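You operate a simulated robot arm through the tools that you are given. There is no shell and no other tool. Be economical: measure what you need, move in short steps, check, and stop when the job is done.

Carry out the task below with a simulated robot arm. There is one attempt and no reset: what you move stays moved.

TASK
Put the stub two and the 20 A fuse from the goods bench top in the low basket.
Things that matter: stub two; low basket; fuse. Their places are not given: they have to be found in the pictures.

It is judged by the outcome, as a careful person would: the job done as asked, and still so three seconds after it is handed in. It fails if anything else is knocked over, pushed out of place, dropped, spilled or broken.

THE ROBOT
A 6-joint arm with a two-finger parallel gripper, fixed in place. Base frame: the origin is at the foot of the arm, x ahead of it, y to its left, z up; the work surface is at about z = 850. Lengths are in mm, angles in rad, forces in N, time in s.
With the tool pointing down near the work surface it reaches from about 260 to 680 mm from the base axis. Its first joint turns from -1.152 to 1.152 rad. Payload 2.9 kg.
Tool frame: the origin (TCP) lies between the finger pads and is the grasp point; the fingertips stand 30 mm ahead of it; z points along the fingers, y is the line along which they close. The gripper opens to 110 mm. The fingers are 20 mm wide and 10 mm thick; the gripper's body (48 by 112 mm) begins 55 mm behind the TCP.
Orientation is that of the tool frame in the base frame, as a unit quaternion [x, y, z, w]. With the fingers straight down and closing along the base's y, the tool's x points along the base's -x, its y along +y and its z along -z.

THE INTERFACE
- The arm moves only by the tool servo_tool. Its arguments are lists of equal length, an entry for each row: "delta_pos": the shift along the base's x, y, z in mm, a list of three; "turn": the turn, a rotation vector about the base's x, y, z in rad, a list of three. In form: {"delta_pos": [[tx, ty, tz], ...], "turn": [[ax, ay, az], ...]}. A call has 1 to 12 rows; each row shifts and turns the commanded pose from where the row before left it. "gripper" is the opening, from 0 (shut) to 1 (fully open), set as the call begins (left out, the last holds). A row lasts 0.2 s, in which the tool goes at most 50 mm and 0.15 rad; a call with a longer step from one row to the next is refused whole, and so is a gripper value outside its range. A pose out of reach is approached as far as the arm can. The call stops where the force on the tool passes 40 N (or 10 N more than at its start, if that is more) or the arm is blocked; 0.2 s more then pass. The fingers move at their own pace (about 108 mm/s each) and stop on an object; they squeeze with about 37 N. The grip force told is the motor's: it shows also when the fingers shut on nothing. Time passes only in rows, and 0.2 s behind the last, so rows that do not move let the fingers close. It gives the time, the measured TCP pose, the force on the tool (base axes), the opening and the grip force at its end, in the units of the frame above (readings bear some noise).
- Cameras (640 x 400 px; columns grow to the right, rows downward): "scene" is fixed at [94.4, 454.1, 1385.2]; the picture's right is [-0.54, -0.84, 0.00], its down [-0.49, 0.32, -0.81] and it looks along [0.68, -0.44, -0.59] (base axes); focal length 298 px, centre (320, 200). "wrist" rides on the gripper at [-36, 0, -57] in the tool frame; the picture's right is [0.00, -1.00, 0.00], its down [0.97, 0.00, -0.24] and it looks along [0.24, 0.00, 0.97] (tool axes); focal length 218 px, centre (320, 200).
- camera(camera): a new picture of that camera. No time passes.
- point_at(camera, pixels): there is no depth. For up to 12 entries [column, row, z] of the newest picture of that camera ("zoom" is the newest enlarged one), the place [x, y] in the base frame at which the ray of that pixel passes the height z, good to about 2 mm. No time passes.
- close_up(camera, box): a new picture of the part [left, top, right, bottom] of that camera's present view, enlarged. No time passes.
- sign_off(): hands the job in; it is judged then, once.

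Work in short steps. Measure before you move; look again where a grasp or a placing could have gone wrong, and mend it. You have 60 turns and 22 pictures in all, the two below and enlarged ones among them. Open the gripper and draw the arm clear of the work before you hand the job in, unless the task says otherwise; then end with one line.

The tools are called after "Emit:" as name(argument=value, ...) on one line, values as JSON. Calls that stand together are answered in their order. servo_tool: Moves the arm, as the interface text tells. Its arguments: {"type":"object","properties":{"delta_pos":{"type":"array","items":{"type":"array","items":{"type":"number"}}},"turn":{"type":"array","items":{"type":"array","items":{"type":"number"}}},"gripper":{"type":"number"}},"required":["delta_pos","turn"]} The other tools are called the same way: camera (camera) takes a picture; point_at (camera, pixels) gives the place at which the rays of pixels pass given heights; close_up (camera, box) takes an enlarged picture of a part of a camera's view; sign_off () hands the job in.

At the start:

```text
time_s: 0.0
eef_pos: [476.7, 23.2, 1181.6]
ee_rot: [0.0, 1.0, 0.0, 0.0]
force: [0.3, -0.3, 0.5]
finger_gap: 109.9
gripper_force: 0.1
```

scene: 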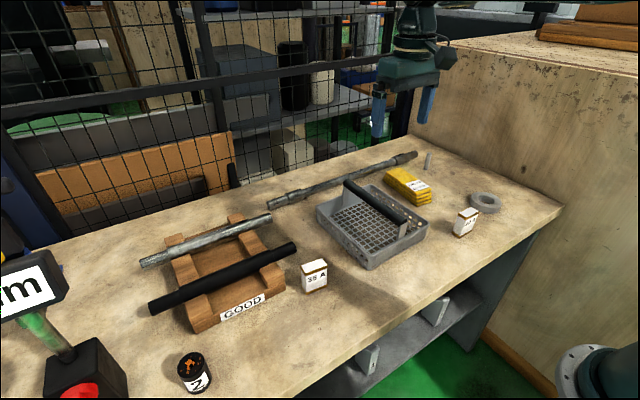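
wrist: 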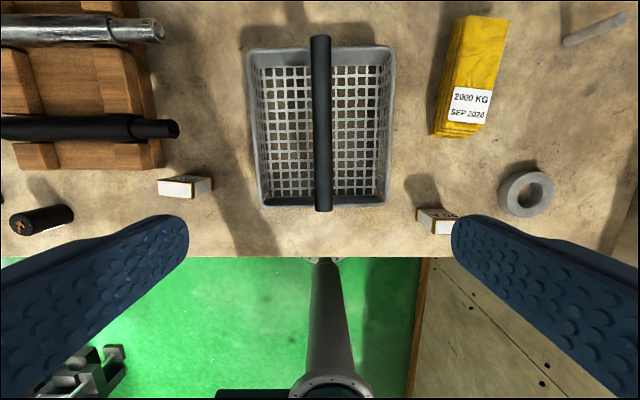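

I'll enlarge the labelled objects to identify the fuses and the stub.

Emit:
close_up(camera="scene", box=[280, 140, 520, 290])

Emit:
close_up(camera="scene", box=[120, 250, 360, 400])

```text
2.67 times, centred on (400, 215) of scene
```

zoom: 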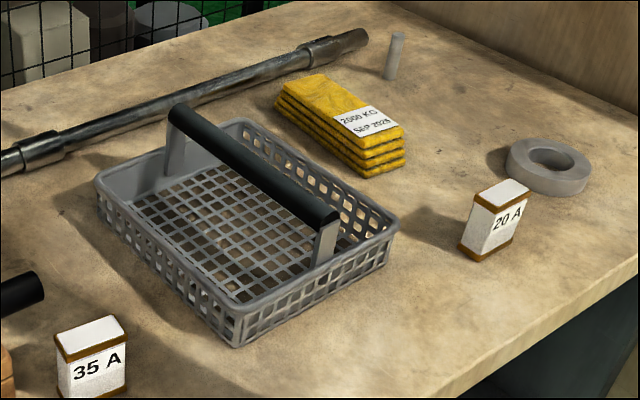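

```text
2.67 times, centred on (240, 325) of scene
```

zoom: 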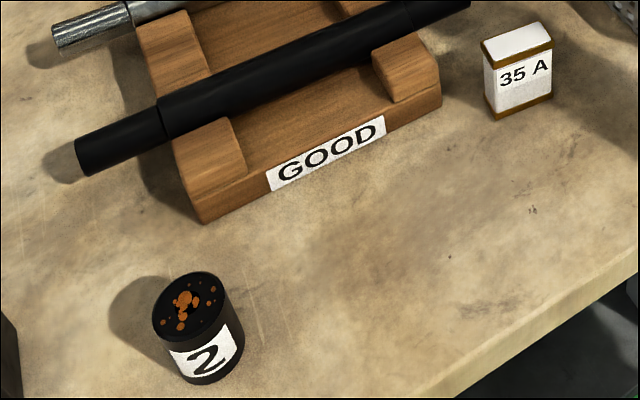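

The 20 A fuse is at scene (470,211) and the stub "2" at (194,372). Next I locate both, and the basket, from both cameras at trial heights.

Emit:
point_at(camera="scene", pixels=[[453, 234, 850], [464, 238, 850], [474, 230, 850], [458, 212, 890], [468, 217, 890], [478, 213, 890], [469, 207, 890], [204, 393, 850], [179, 368, 890], [207, 362, 890], [188, 353, 890], [196, 378, 890]])

Emit:
point_at(camera="wrist", pixels=[[458, 220, 850], [457, 234, 850], [415, 208, 890], [419, 220, 890], [15, 223, 890], [72, 213, 850], [247, 50, 910], [395, 46, 910], [387, 205, 910], [262, 207, 910], [320, 38, 930], [323, 211, 930]])

Emit:
close_up(camera="wrist", box=[360, 140, 560, 265])

Emit:
close_up(camera="wrist", box=[0, 160, 160, 260])

```text
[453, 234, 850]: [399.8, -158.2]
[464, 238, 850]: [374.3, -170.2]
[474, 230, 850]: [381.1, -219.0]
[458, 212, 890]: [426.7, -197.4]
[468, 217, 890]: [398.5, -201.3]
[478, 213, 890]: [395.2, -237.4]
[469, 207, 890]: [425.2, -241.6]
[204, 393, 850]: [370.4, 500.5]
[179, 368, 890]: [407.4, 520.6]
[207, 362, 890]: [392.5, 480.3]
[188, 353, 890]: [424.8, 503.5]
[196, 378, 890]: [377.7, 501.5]
```

```text
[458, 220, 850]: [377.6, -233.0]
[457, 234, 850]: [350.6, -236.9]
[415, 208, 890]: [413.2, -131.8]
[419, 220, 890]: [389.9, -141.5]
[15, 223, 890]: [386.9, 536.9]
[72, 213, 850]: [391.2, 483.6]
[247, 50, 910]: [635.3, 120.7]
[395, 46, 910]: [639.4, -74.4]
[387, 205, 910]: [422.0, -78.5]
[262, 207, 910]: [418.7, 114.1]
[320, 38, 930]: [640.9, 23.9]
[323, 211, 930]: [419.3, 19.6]
```

```text
3.20 times, centred on (460, 202) of wrist
```

zoom: 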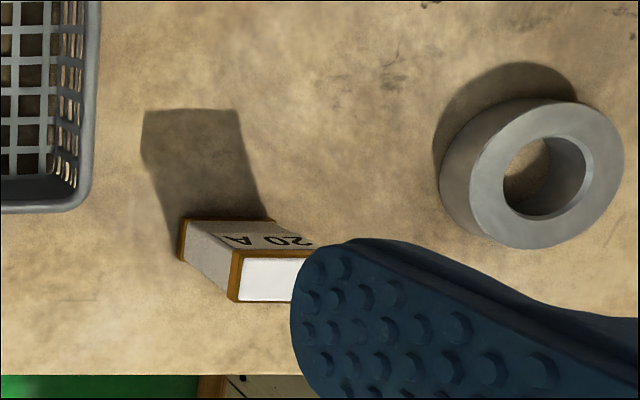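

```text
4.00 times, centred on (80, 210) of wrist
```

zoom: 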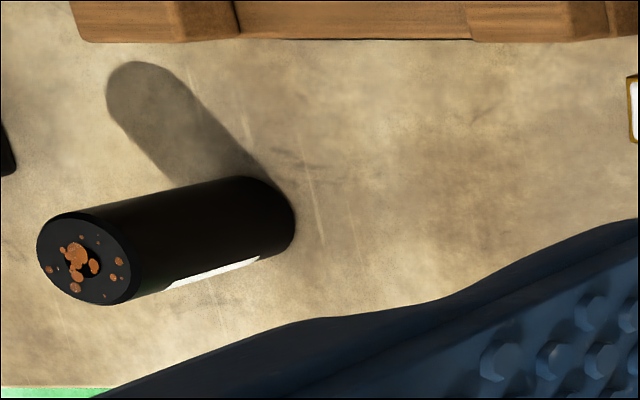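

The fuse is around (387,-185) and the stub around (400,490), and the basket has a raised handle along x near y≈20. I'll go above the fuse and turn the tool 90° so the fingers close along x.

Emit:
servo_tool(delta_pos=[[-8, -20, -8], [-8, -20, -8], [-8, -20, -8], [-8, -20, -8], [-8, -20, -8], [-8, -20, -8], [-8, -20, -8], [-8, -20, -8], [-8, -20, -8], [-8, -20, -8], [-8, -8, -8]], turn=[[0, 0, 0.1428], [0, 0, 0.1428], [0, 0, 0.1428], [0, 0, 0.1428], [0, 0, 0.1428], [0, 0, 0.1428], [0, 0, 0.1428], [0, 0, 0.1428], [0, 0, 0.1428], [0, 0, 0.1428], [0, 0, 0.1428]], gripper=1)

Emit:
camera(camera="wrist")

```text
time_s: 2.4
eef_pos: [388.1, -187.4, 1094.3]
ee_rot: [0.707, -0.707, 0.0, 0.0]
force: [-0.4, -0.2, 0.0]
finger_gap: 109.9
gripper_force: 0.0
```

```text
15 pictures are left
```

wrist: 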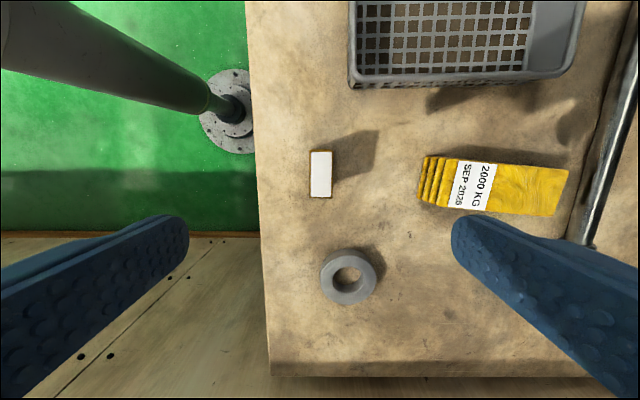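

The fuse is aligned with the axes, with its top at (311..332, 152..197). I get its coordinates, and the basket edge.

Emit:
point_at(camera="wrist", pixels=[[311, 152, 850], [331, 151, 850], [332, 196, 850], [311, 197, 850], [311, 152, 900], [331, 151, 900], [332, 196, 900], [311, 197, 900], [352, 84, 850], [563, 76, 850], [352, 84, 900], [563, 76, 900]])

Emit:
point_at(camera="scene", pixels=[[460, 211, 890], [470, 217, 890], [458, 212, 900], [470, 217, 900], [478, 213, 900], [468, 207, 900], [369, 270, 850], [428, 232, 850], [370, 257, 900], [428, 222, 900], [320, 207, 900], [372, 185, 900]])

```text
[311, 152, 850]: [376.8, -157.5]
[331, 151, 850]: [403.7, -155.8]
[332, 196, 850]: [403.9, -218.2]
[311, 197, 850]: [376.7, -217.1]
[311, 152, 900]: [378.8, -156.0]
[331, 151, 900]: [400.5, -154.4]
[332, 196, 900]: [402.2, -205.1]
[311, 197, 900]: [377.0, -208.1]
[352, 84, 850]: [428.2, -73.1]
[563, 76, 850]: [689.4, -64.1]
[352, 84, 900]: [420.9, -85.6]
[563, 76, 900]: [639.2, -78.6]
```

```text
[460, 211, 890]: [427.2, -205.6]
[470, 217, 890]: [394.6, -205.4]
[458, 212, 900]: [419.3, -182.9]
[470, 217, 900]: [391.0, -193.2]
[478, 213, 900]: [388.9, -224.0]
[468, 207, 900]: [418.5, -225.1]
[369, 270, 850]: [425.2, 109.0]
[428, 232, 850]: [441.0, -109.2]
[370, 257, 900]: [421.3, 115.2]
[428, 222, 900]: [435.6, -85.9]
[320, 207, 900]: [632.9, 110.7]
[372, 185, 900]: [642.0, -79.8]
```

The fuse is about 22×50×68 mm, centred at (390,-180). I descend to z=900 over it, then close.

Emit:
servo_tool(delta_pos=[[1, 3, -40], [1, 4, -40], [0, 0, -40], [0, 0, -40], [0, 0, -20], [0, 0, -14]], turn=[[0, 0, 0], [0, 0, 0], [0, 0, 0], [0, 0, 0], [0, 0, 0], [0, 0, 0]])

Emit:
servo_tool(delta_pos=[[0, 0, 0], [0, 0, 0], [0, 0, 0], [0, 0, 0]], turn=[[0, 0, 0], [0, 0, 0], [0, 0, 0], [0, 0, 0]], gripper=0)

```text
time_s: 3.8
eef_pos: [390.7, -177.9, 898.8]
ee_rot: [-0.707, 0.707, 0.0, 0.0]
force: [-0.3, 0.2, -0.3]
finger_gap: 109.8
gripper_force: 0.1
```

```text
time_s: 4.8
eef_pos: [392.0, -177.9, 898.8]
ee_rot: [-0.707, 0.707, 0.0, 0.0]
force: [-0.5, -0.3, 0.5]
finger_gap: 23.6
gripper_force: 37.2
```

Gripped (23.6 mm). I lift and carry it above the basket's -y half, to (500,-36), clear of the handle at y≈20.

Emit:
servo_tool(delta_pos=[[0, 0, 20], [0, 0, 40], [0, 0, 40], [0, 0, 41], [27, 35, 0], [27, 35, 0], [27, 36, 0], [27, 36, 0]], turn=[[0, 0, 0], [0, 0, 0], [0, 0, 0], [0, 0, 0], [0, 0, 0], [0, 0, 0], [0, 0, 0], [0, 0, 0]])

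Emit:
camera(camera="wrist")

Emit:
camera(camera="scene")

```text
time_s: 6.6
eef_pos: [499.0, -35.2, 1041.0]
ee_rot: [-0.706, 0.708, 0.0, 0.0]
force: [-0.5, 0.0, -1.3]
finger_gap: 23.8
gripper_force: 37.5
```

```text
14 pictures are left
```

wrist: 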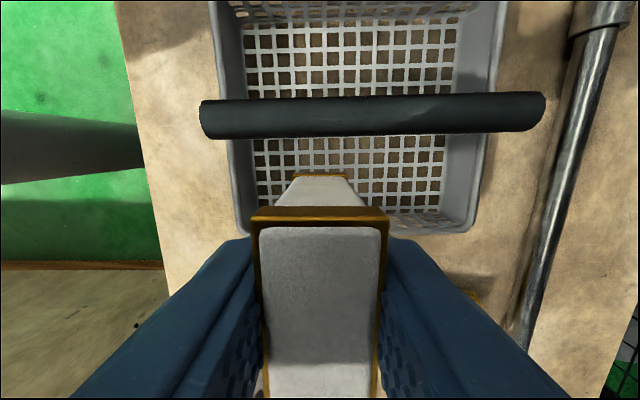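

```text
13 pictures are left
```

scene: 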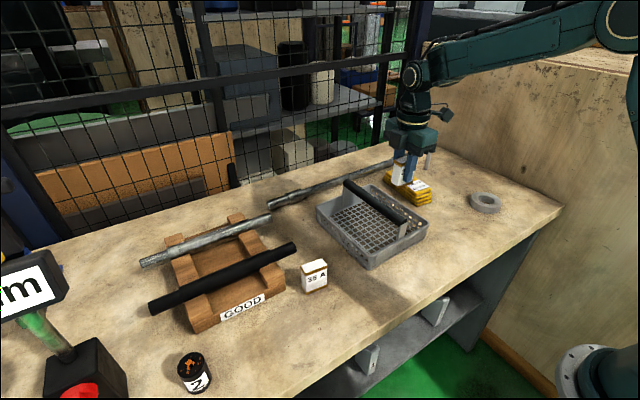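

I measure the handle edges, rim and floor edge in this view before lowering.

Emit:
point_at(camera="wrist", pixels=[[370, 96, 940], [370, 135, 940], [370, 135, 950], [470, 232, 900], [460, 232, 895], [438, 212, 855], [400, 212, 855], [240, 235, 900], [258, 205, 855], [200, 118, 940], [545, 110, 940], [245, 10, 855]])

```text
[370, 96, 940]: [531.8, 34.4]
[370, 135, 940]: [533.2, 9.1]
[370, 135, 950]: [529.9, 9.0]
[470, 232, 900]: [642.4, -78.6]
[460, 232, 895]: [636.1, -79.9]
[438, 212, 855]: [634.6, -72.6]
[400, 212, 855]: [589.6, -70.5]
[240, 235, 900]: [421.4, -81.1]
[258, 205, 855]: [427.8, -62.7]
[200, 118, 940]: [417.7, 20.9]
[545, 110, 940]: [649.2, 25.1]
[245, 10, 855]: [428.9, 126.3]
```

Space in y is about -70 to 9, and the fuse occupies about -62 to -12, so it fits. Lowering to 908.

Emit:
servo_tool(delta_pos=[[0, 1, -35], [0, 0, -35], [0, 0, -30], [0, 0, -20], [0, 0, -13]], turn=[[0, 0, 0], [0, 0, 0], [0, 0, 0], [0, 0, 0], [0, 0, 0]])

Emit:
servo_tool(delta_pos=[[0, 0, -2], [0, 0, -1]], turn=[[0, 0, 0], [0, 0, 0]])

```text
time_s: 7.8
eef_pos: [499.0, -35.2, 907.5]
ee_rot: [-0.707, 0.707, 0.0, 0.001]
force: [-0.3, -1.4, -1.7]
finger_gap: 23.6
gripper_force: 37.4
```

```text
time_s: 8.4
eef_pos: [498.8, -35.5, 903.8]
ee_rot: [0.707, -0.707, 0.0, 0.0]
force: [0.0, 0.0, -1.6]
finger_gap: 23.9
gripper_force: 36.4
```

No contact yet. Stepping down a little more.

Emit:
servo_tool(delta_pos=[[0, 0, -1], [0, 0, -1]], turn=[[0, 0, 0], [0, 0, 0]])

```text
time_s: 9.0
eef_pos: [498.6, -35.2, 902.6]
ee_rot: [0.707, -0.707, 0.0, 0.0]
force: [-4.2, -1.1, 7.6]
finger_gap: 23.5
gripper_force: 36.2
```

Contact with the floor at z≈902.6. I release partway (60 mm), then rise.

Emit:
servo_tool(delta_pos=[[0, 0, 0], [0, 0, 0], [0, 0, 0]], turn=[[0, 0, 0], [0, 0, 0], [0, 0, 0]], gripper=0.6)

Emit:
servo_tool(delta_pos=[[0, 0, 20], [0, 0, 40], [0, 0, 45], [0, 0, 45], [0, 0, 40]], turn=[[0, 0, 0], [0, 0, 0], [0, 0, 0], [0, 0, 0], [0, 0, 0]])

Emit:
camera(camera="wrist")

```text
time_s: 9.8
eef_pos: [499.1, -34.2, 901.5]
ee_rot: [-0.707, 0.707, 0.0, 0.0]
force: [-0.1, -0.3, -0.4]
finger_gap: 65.8
gripper_force: 0.1
```

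```text
time_s: 11.0
eef_pos: [501.2, -35.9, 1092.3]
ee_rot: [-0.707, 0.707, 0.0, 0.0]
force: [0.6, 0.2, -0.4]
finger_gap: 66.1
gripper_force: 0.1
```

```text
12 pictures are left
```

wrist: 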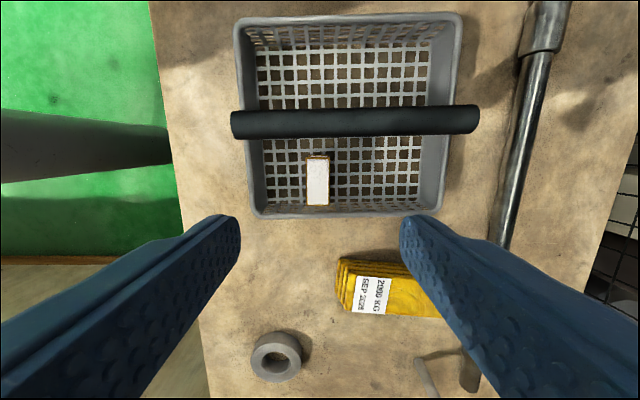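

The fuse stands upright in the basket. Now I go high towards the stub, stopping short to look at what surrounds it (the sign to the scene's left).

Emit:
servo_tool(delta_pos=[[-10, 42, 5], [-10, 42, 5], [-10, 42, 5], [-10, 42, 0], [-10, 42, 0], [-10, 42, 0], [-10, 42, 0], [-10, 42, 0], [-10, 42, 0], [-10, 38, 0]], turn=[[0, 0, 0], [0, 0, 0], [0, 0, 0], [0, 0, 0], [0, 0, 0], [0, 0, 0], [0, 0, 0], [0, 0, 0], [0, 0, 0], [0, 0, 0]])

Emit:
camera(camera="wrist")

Emit:
camera(camera="scene")

```text
time_s: 13.2
eef_pos: [400.3, 382.8, 1107.8]
ee_rot: [-0.707, 0.708, -0.001, 0.0]
force: [-0.6, 1.0, 1.4]
finger_gap: 65.9
gripper_force: 0.0
```

```text
11 pictures are left
```

wrist: 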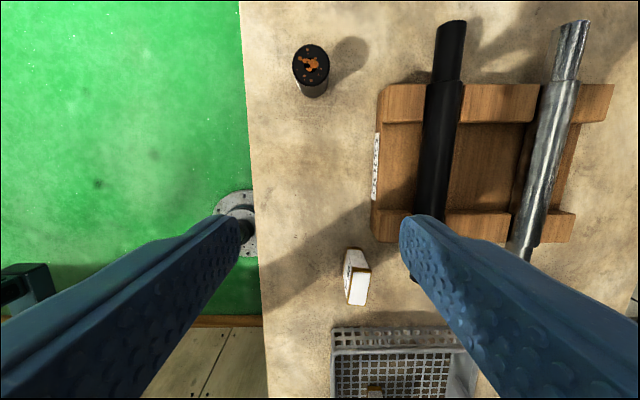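

```text
10 pictures are left
```

scene: 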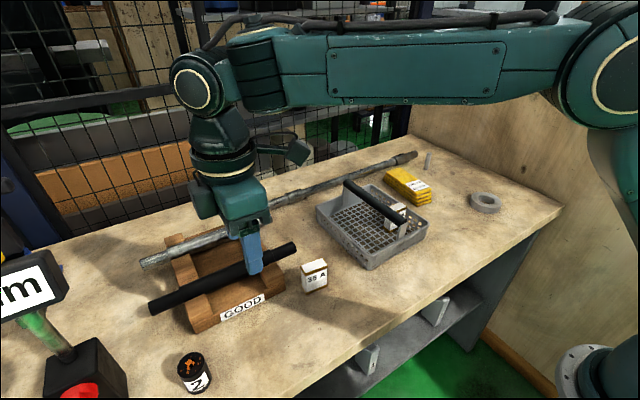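

Measuring the stub's top centre, at wrist (311,66) and scene (192.4,364.8).

Emit:
point_at(camera="wrist", pixels=[[311, 65, 900], [311, 65, 910], [311, 65, 920], [293, 65, 910], [330, 65, 910], [311, 86, 910], [315, 98, 850], [376, 120, 900], [438, 22, 920], [430, 50, 920]])

Emit:
point_at(camera="scene", pixels=[[192.4, 364.8, 890], [192.4, 364.8, 900], [192.4, 364.8, 910], [192.4, 364.8, 920], [150, 310, 920], [50, 395, 850], [100, 350, 900], [60, 270, 950], [65, 270, 1050], [130, 390, 850]])

```text
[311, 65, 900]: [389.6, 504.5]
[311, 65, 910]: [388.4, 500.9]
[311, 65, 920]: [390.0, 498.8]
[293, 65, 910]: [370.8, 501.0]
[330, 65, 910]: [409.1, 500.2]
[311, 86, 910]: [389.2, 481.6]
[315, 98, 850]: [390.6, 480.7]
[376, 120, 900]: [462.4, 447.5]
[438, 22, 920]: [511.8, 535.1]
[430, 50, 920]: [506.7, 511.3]
```

```text
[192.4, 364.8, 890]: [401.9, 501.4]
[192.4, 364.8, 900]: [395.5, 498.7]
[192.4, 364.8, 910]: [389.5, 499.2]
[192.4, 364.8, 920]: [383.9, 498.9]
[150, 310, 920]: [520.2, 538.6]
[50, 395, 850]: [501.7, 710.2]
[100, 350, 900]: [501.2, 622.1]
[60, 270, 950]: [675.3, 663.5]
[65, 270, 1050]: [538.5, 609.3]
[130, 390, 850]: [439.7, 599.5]
```

The stub is centred at (389.5,500.5), Ø38, with its top at z≈910. I move above it and descend to z=897.

Emit:
servo_tool(delta_pos=[[-4, 40, 0], [-4, 40, 0], [-2.5, 37.5, 0], [0, 0, -40], [0, 0, -40], [0, 0, -40]], turn=[[0, 0, 0], [0, 0, 0], [0, 0, 0], [0, 0, 0], [0, 0, 0], [0, 0, 0]], gripper=0.8)

Emit:
camera(camera="wrist")

```text
time_s: 14.6
eef_pos: [388.4, 498.4, 988.3]
ee_rot: [0.707, -0.707, 0.0, 0.0]
force: [0.3, 0.1, -0.4]
finger_gap: 87.7
gripper_force: 0.1
```

```text
9 pictures are left
```

wrist: 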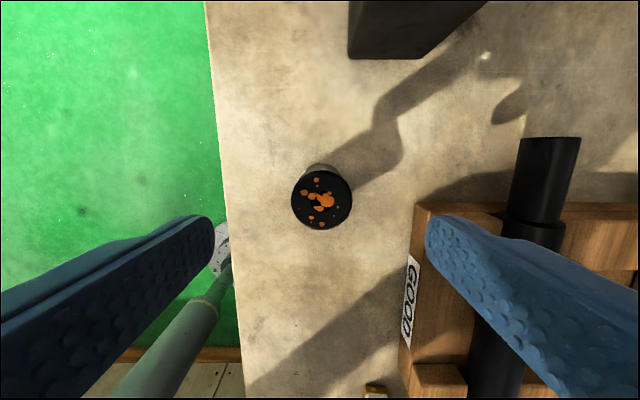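

The stub's top is centred at (322,199), aligned as expected. I descend, then close.

Emit:
servo_tool(delta_pos=[[1, 1, -35], [0, 0, -30], [0, 0, -15], [0, 0, -11]], turn=[[0, 0, 0], [0, 0, 0], [0, 0, 0], [0, 0, 0]])

Emit:
servo_tool(delta_pos=[[0, 0, 0], [0, 0, 0], [0, 0, 0], [0, 0, 0]], turn=[[0, 0, 0], [0, 0, 0], [0, 0, 0], [0, 0, 0]], gripper=0)

Emit:
servo_tool(delta_pos=[[0, 0, 20], [0, 0, 40], [0, 0, 45], [0, 0, 45], [0, 0, 43]], turn=[[0, 0, 0], [0, 0, 0], [0, 0, 0], [0, 0, 0], [0, 0, 0]])

```text
time_s: 15.6
eef_pos: [387.8, 500.3, 893.8]
ee_rot: [-0.707, 0.707, 0.001, 0.0]
force: [0.9, -0.4, 0.1]
finger_gap: 88.0
gripper_force: 0.0
```

```text
time_s: 16.6
eef_pos: [389.0, 500.2, 894.8]
ee_rot: [0.708, -0.707, 0.0, 0.0]
force: [1.9, -0.5, 0.5]
finger_gap: 39.2
gripper_force: 36.6
```

```text
time_s: 17.8
eef_pos: [386.9, 497.8, 1088.4]
ee_rot: [0.707, -0.707, 0.0, 0.001]
force: [-0.2, 0.7, -5.3]
finger_gap: 39.5
gripper_force: 37.0
```

Stub held (39.5 mm). I carry it over the basket's +y half, to about (540,71).

Emit:
servo_tool(delta_pos=[[15, -43, 0], [15, -43, 0], [15, -43, 0], [15, -43, 0], [15, -43, 0], [15, -43, 0], [15, -43, 0], [15, -43, 0], [15, -43, 0], [15, -42, 0]], turn=[[0, 0, 0], [0, 0, 0], [0, 0, 0], [0, 0, 0], [0, 0, 0], [0, 0, 0], [0, 0, 0], [0, 0, 0], [0, 0, 0], [0, 0, 0]])

Emit:
servo_tool(delta_pos=[[0, 0, -30], [0, 0, -20]], turn=[[0, 0, 0], [0, 0, 0]])

Emit:
camera(camera="wrist")

Emit:
camera(camera="scene")

```text
time_s: 20.0
eef_pos: [539.8, 72.3, 1089.7]
ee_rot: [-0.707, 0.708, 0.0, 0.0]
force: [0.4, -0.5, -5.9]
finger_gap: 39.2
gripper_force: 36.7
```

```text
time_s: 20.6
eef_pos: [539.0, 71.6, 1039.9]
ee_rot: [-0.707, 0.707, -0.001, 0.0]
force: [0.4, 0.7, -4.9]
finger_gap: 39.4
gripper_force: 36.9
```

```text
8 pictures are left
```

wrist: 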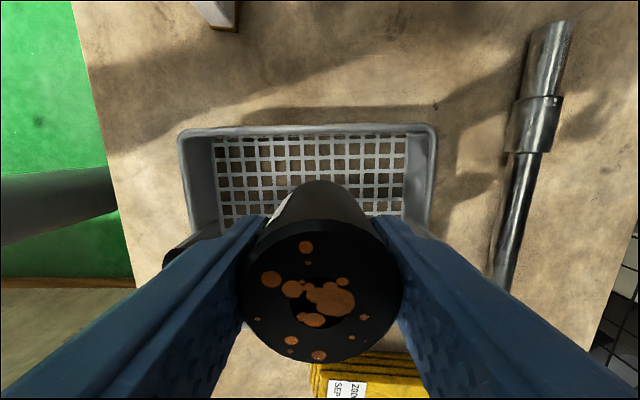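

```text
7 pictures are left
```

scene: 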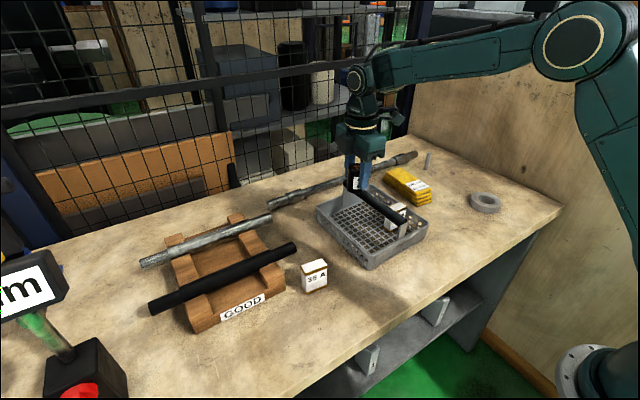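

The stub is positioned over the +y half, between handle and rim. I lower it to z≈903, then fine steps.

Emit:
servo_tool(delta_pos=[[0, 0, -35], [0, 0, -35], [0, 0, -35], [0, 0, -20], [0, 0, -11]], turn=[[0, 0, 0], [0, 0, 0], [0, 0, 0], [0, 0, 0], [0, 0, 0]])

Emit:
servo_tool(delta_pos=[[0, 0, -1], [0, 0, -1]], turn=[[0, 0, 0], [0, 0, 0]])

```text
time_s: 21.8
eef_pos: [540.7, 71.9, 903.7]
ee_rot: [-0.707, 0.707, 0.0, 0.0]
force: [0.0, -0.3, -6.1]
finger_gap: 39.2
gripper_force: 37.1
```

```text
time_s: 22.4
eef_pos: [538.5, 70.9, 900.1]
ee_rot: [-0.707, 0.707, 0.0, 0.0]
force: [-0.2, -0.1, -5.4]
finger_gap: 39.4
gripper_force: 37.0
```

Emit:
servo_tool(delta_pos=[[0, 0, -1], [0, 0, -1]], turn=[[0, 0, 0], [0, 0, 0]])

```text
time_s: 23.0
eef_pos: [539.3, 71.9, 900.9]
ee_rot: [0.707, -0.707, 0.0, -0.001]
force: [-5.2, 2.3, 11.7]
finger_gap: 39.4
gripper_force: 36.7
```

The force flipped to +11.7 N, so the stub is on the floor. I release and rise.

Emit:
servo_tool(delta_pos=[[0, 0, 0], [0, 0, 0], [0, 0, 0]], turn=[[0, 0, 0], [0, 0, 0], [0, 0, 0]], gripper=0.65)

Emit:
servo_tool(delta_pos=[[0, 0, 20], [0, 0, 40], [0, 0, 45], [0, 0, 45], [0, 0, 45], [-10, 0, 45]], turn=[[0, 0, 0], [0, 0, 0], [0, 0, 0], [0, 0, 0], [0, 0, 0], [0, 0, 0]])

Emit:
camera(camera="wrist")

Emit:
camera(camera="scene")

```text
time_s: 23.8
eef_pos: [539.3, 72.1, 899.1]
ee_rot: [0.707, -0.707, 0.0, 0.001]
force: [0.4, 0.8, 0.5]
finger_gap: 71.6
gripper_force: 0.0
```

```text
time_s: 25.2
eef_pos: [529.2, 70.9, 1140.0]
ee_rot: [-0.707, 0.707, 0.001, 0.0]
force: [0.7, -1.6, 0.5]
finger_gap: 71.3
gripper_force: 0.0
```

```text
6 pictures are left
```

wrist: 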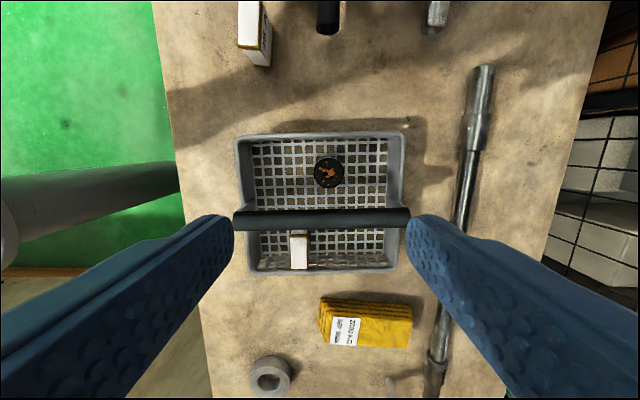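

```text
5 pictures are left
```

scene: 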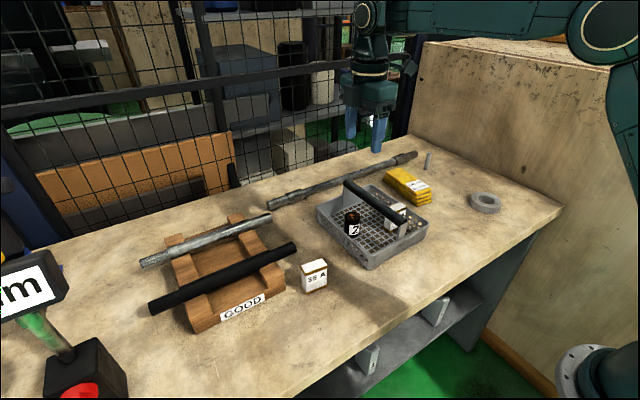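

Both items stand in the basket, everything else is undisturbed, and the open gripper is clear above. Handing in.

Emit:
sign_off()

```text
The job is handed in.
```

Stub two and the 20 A fuse are both standing in the low basket, nothing else was moved, and the job is handed in.
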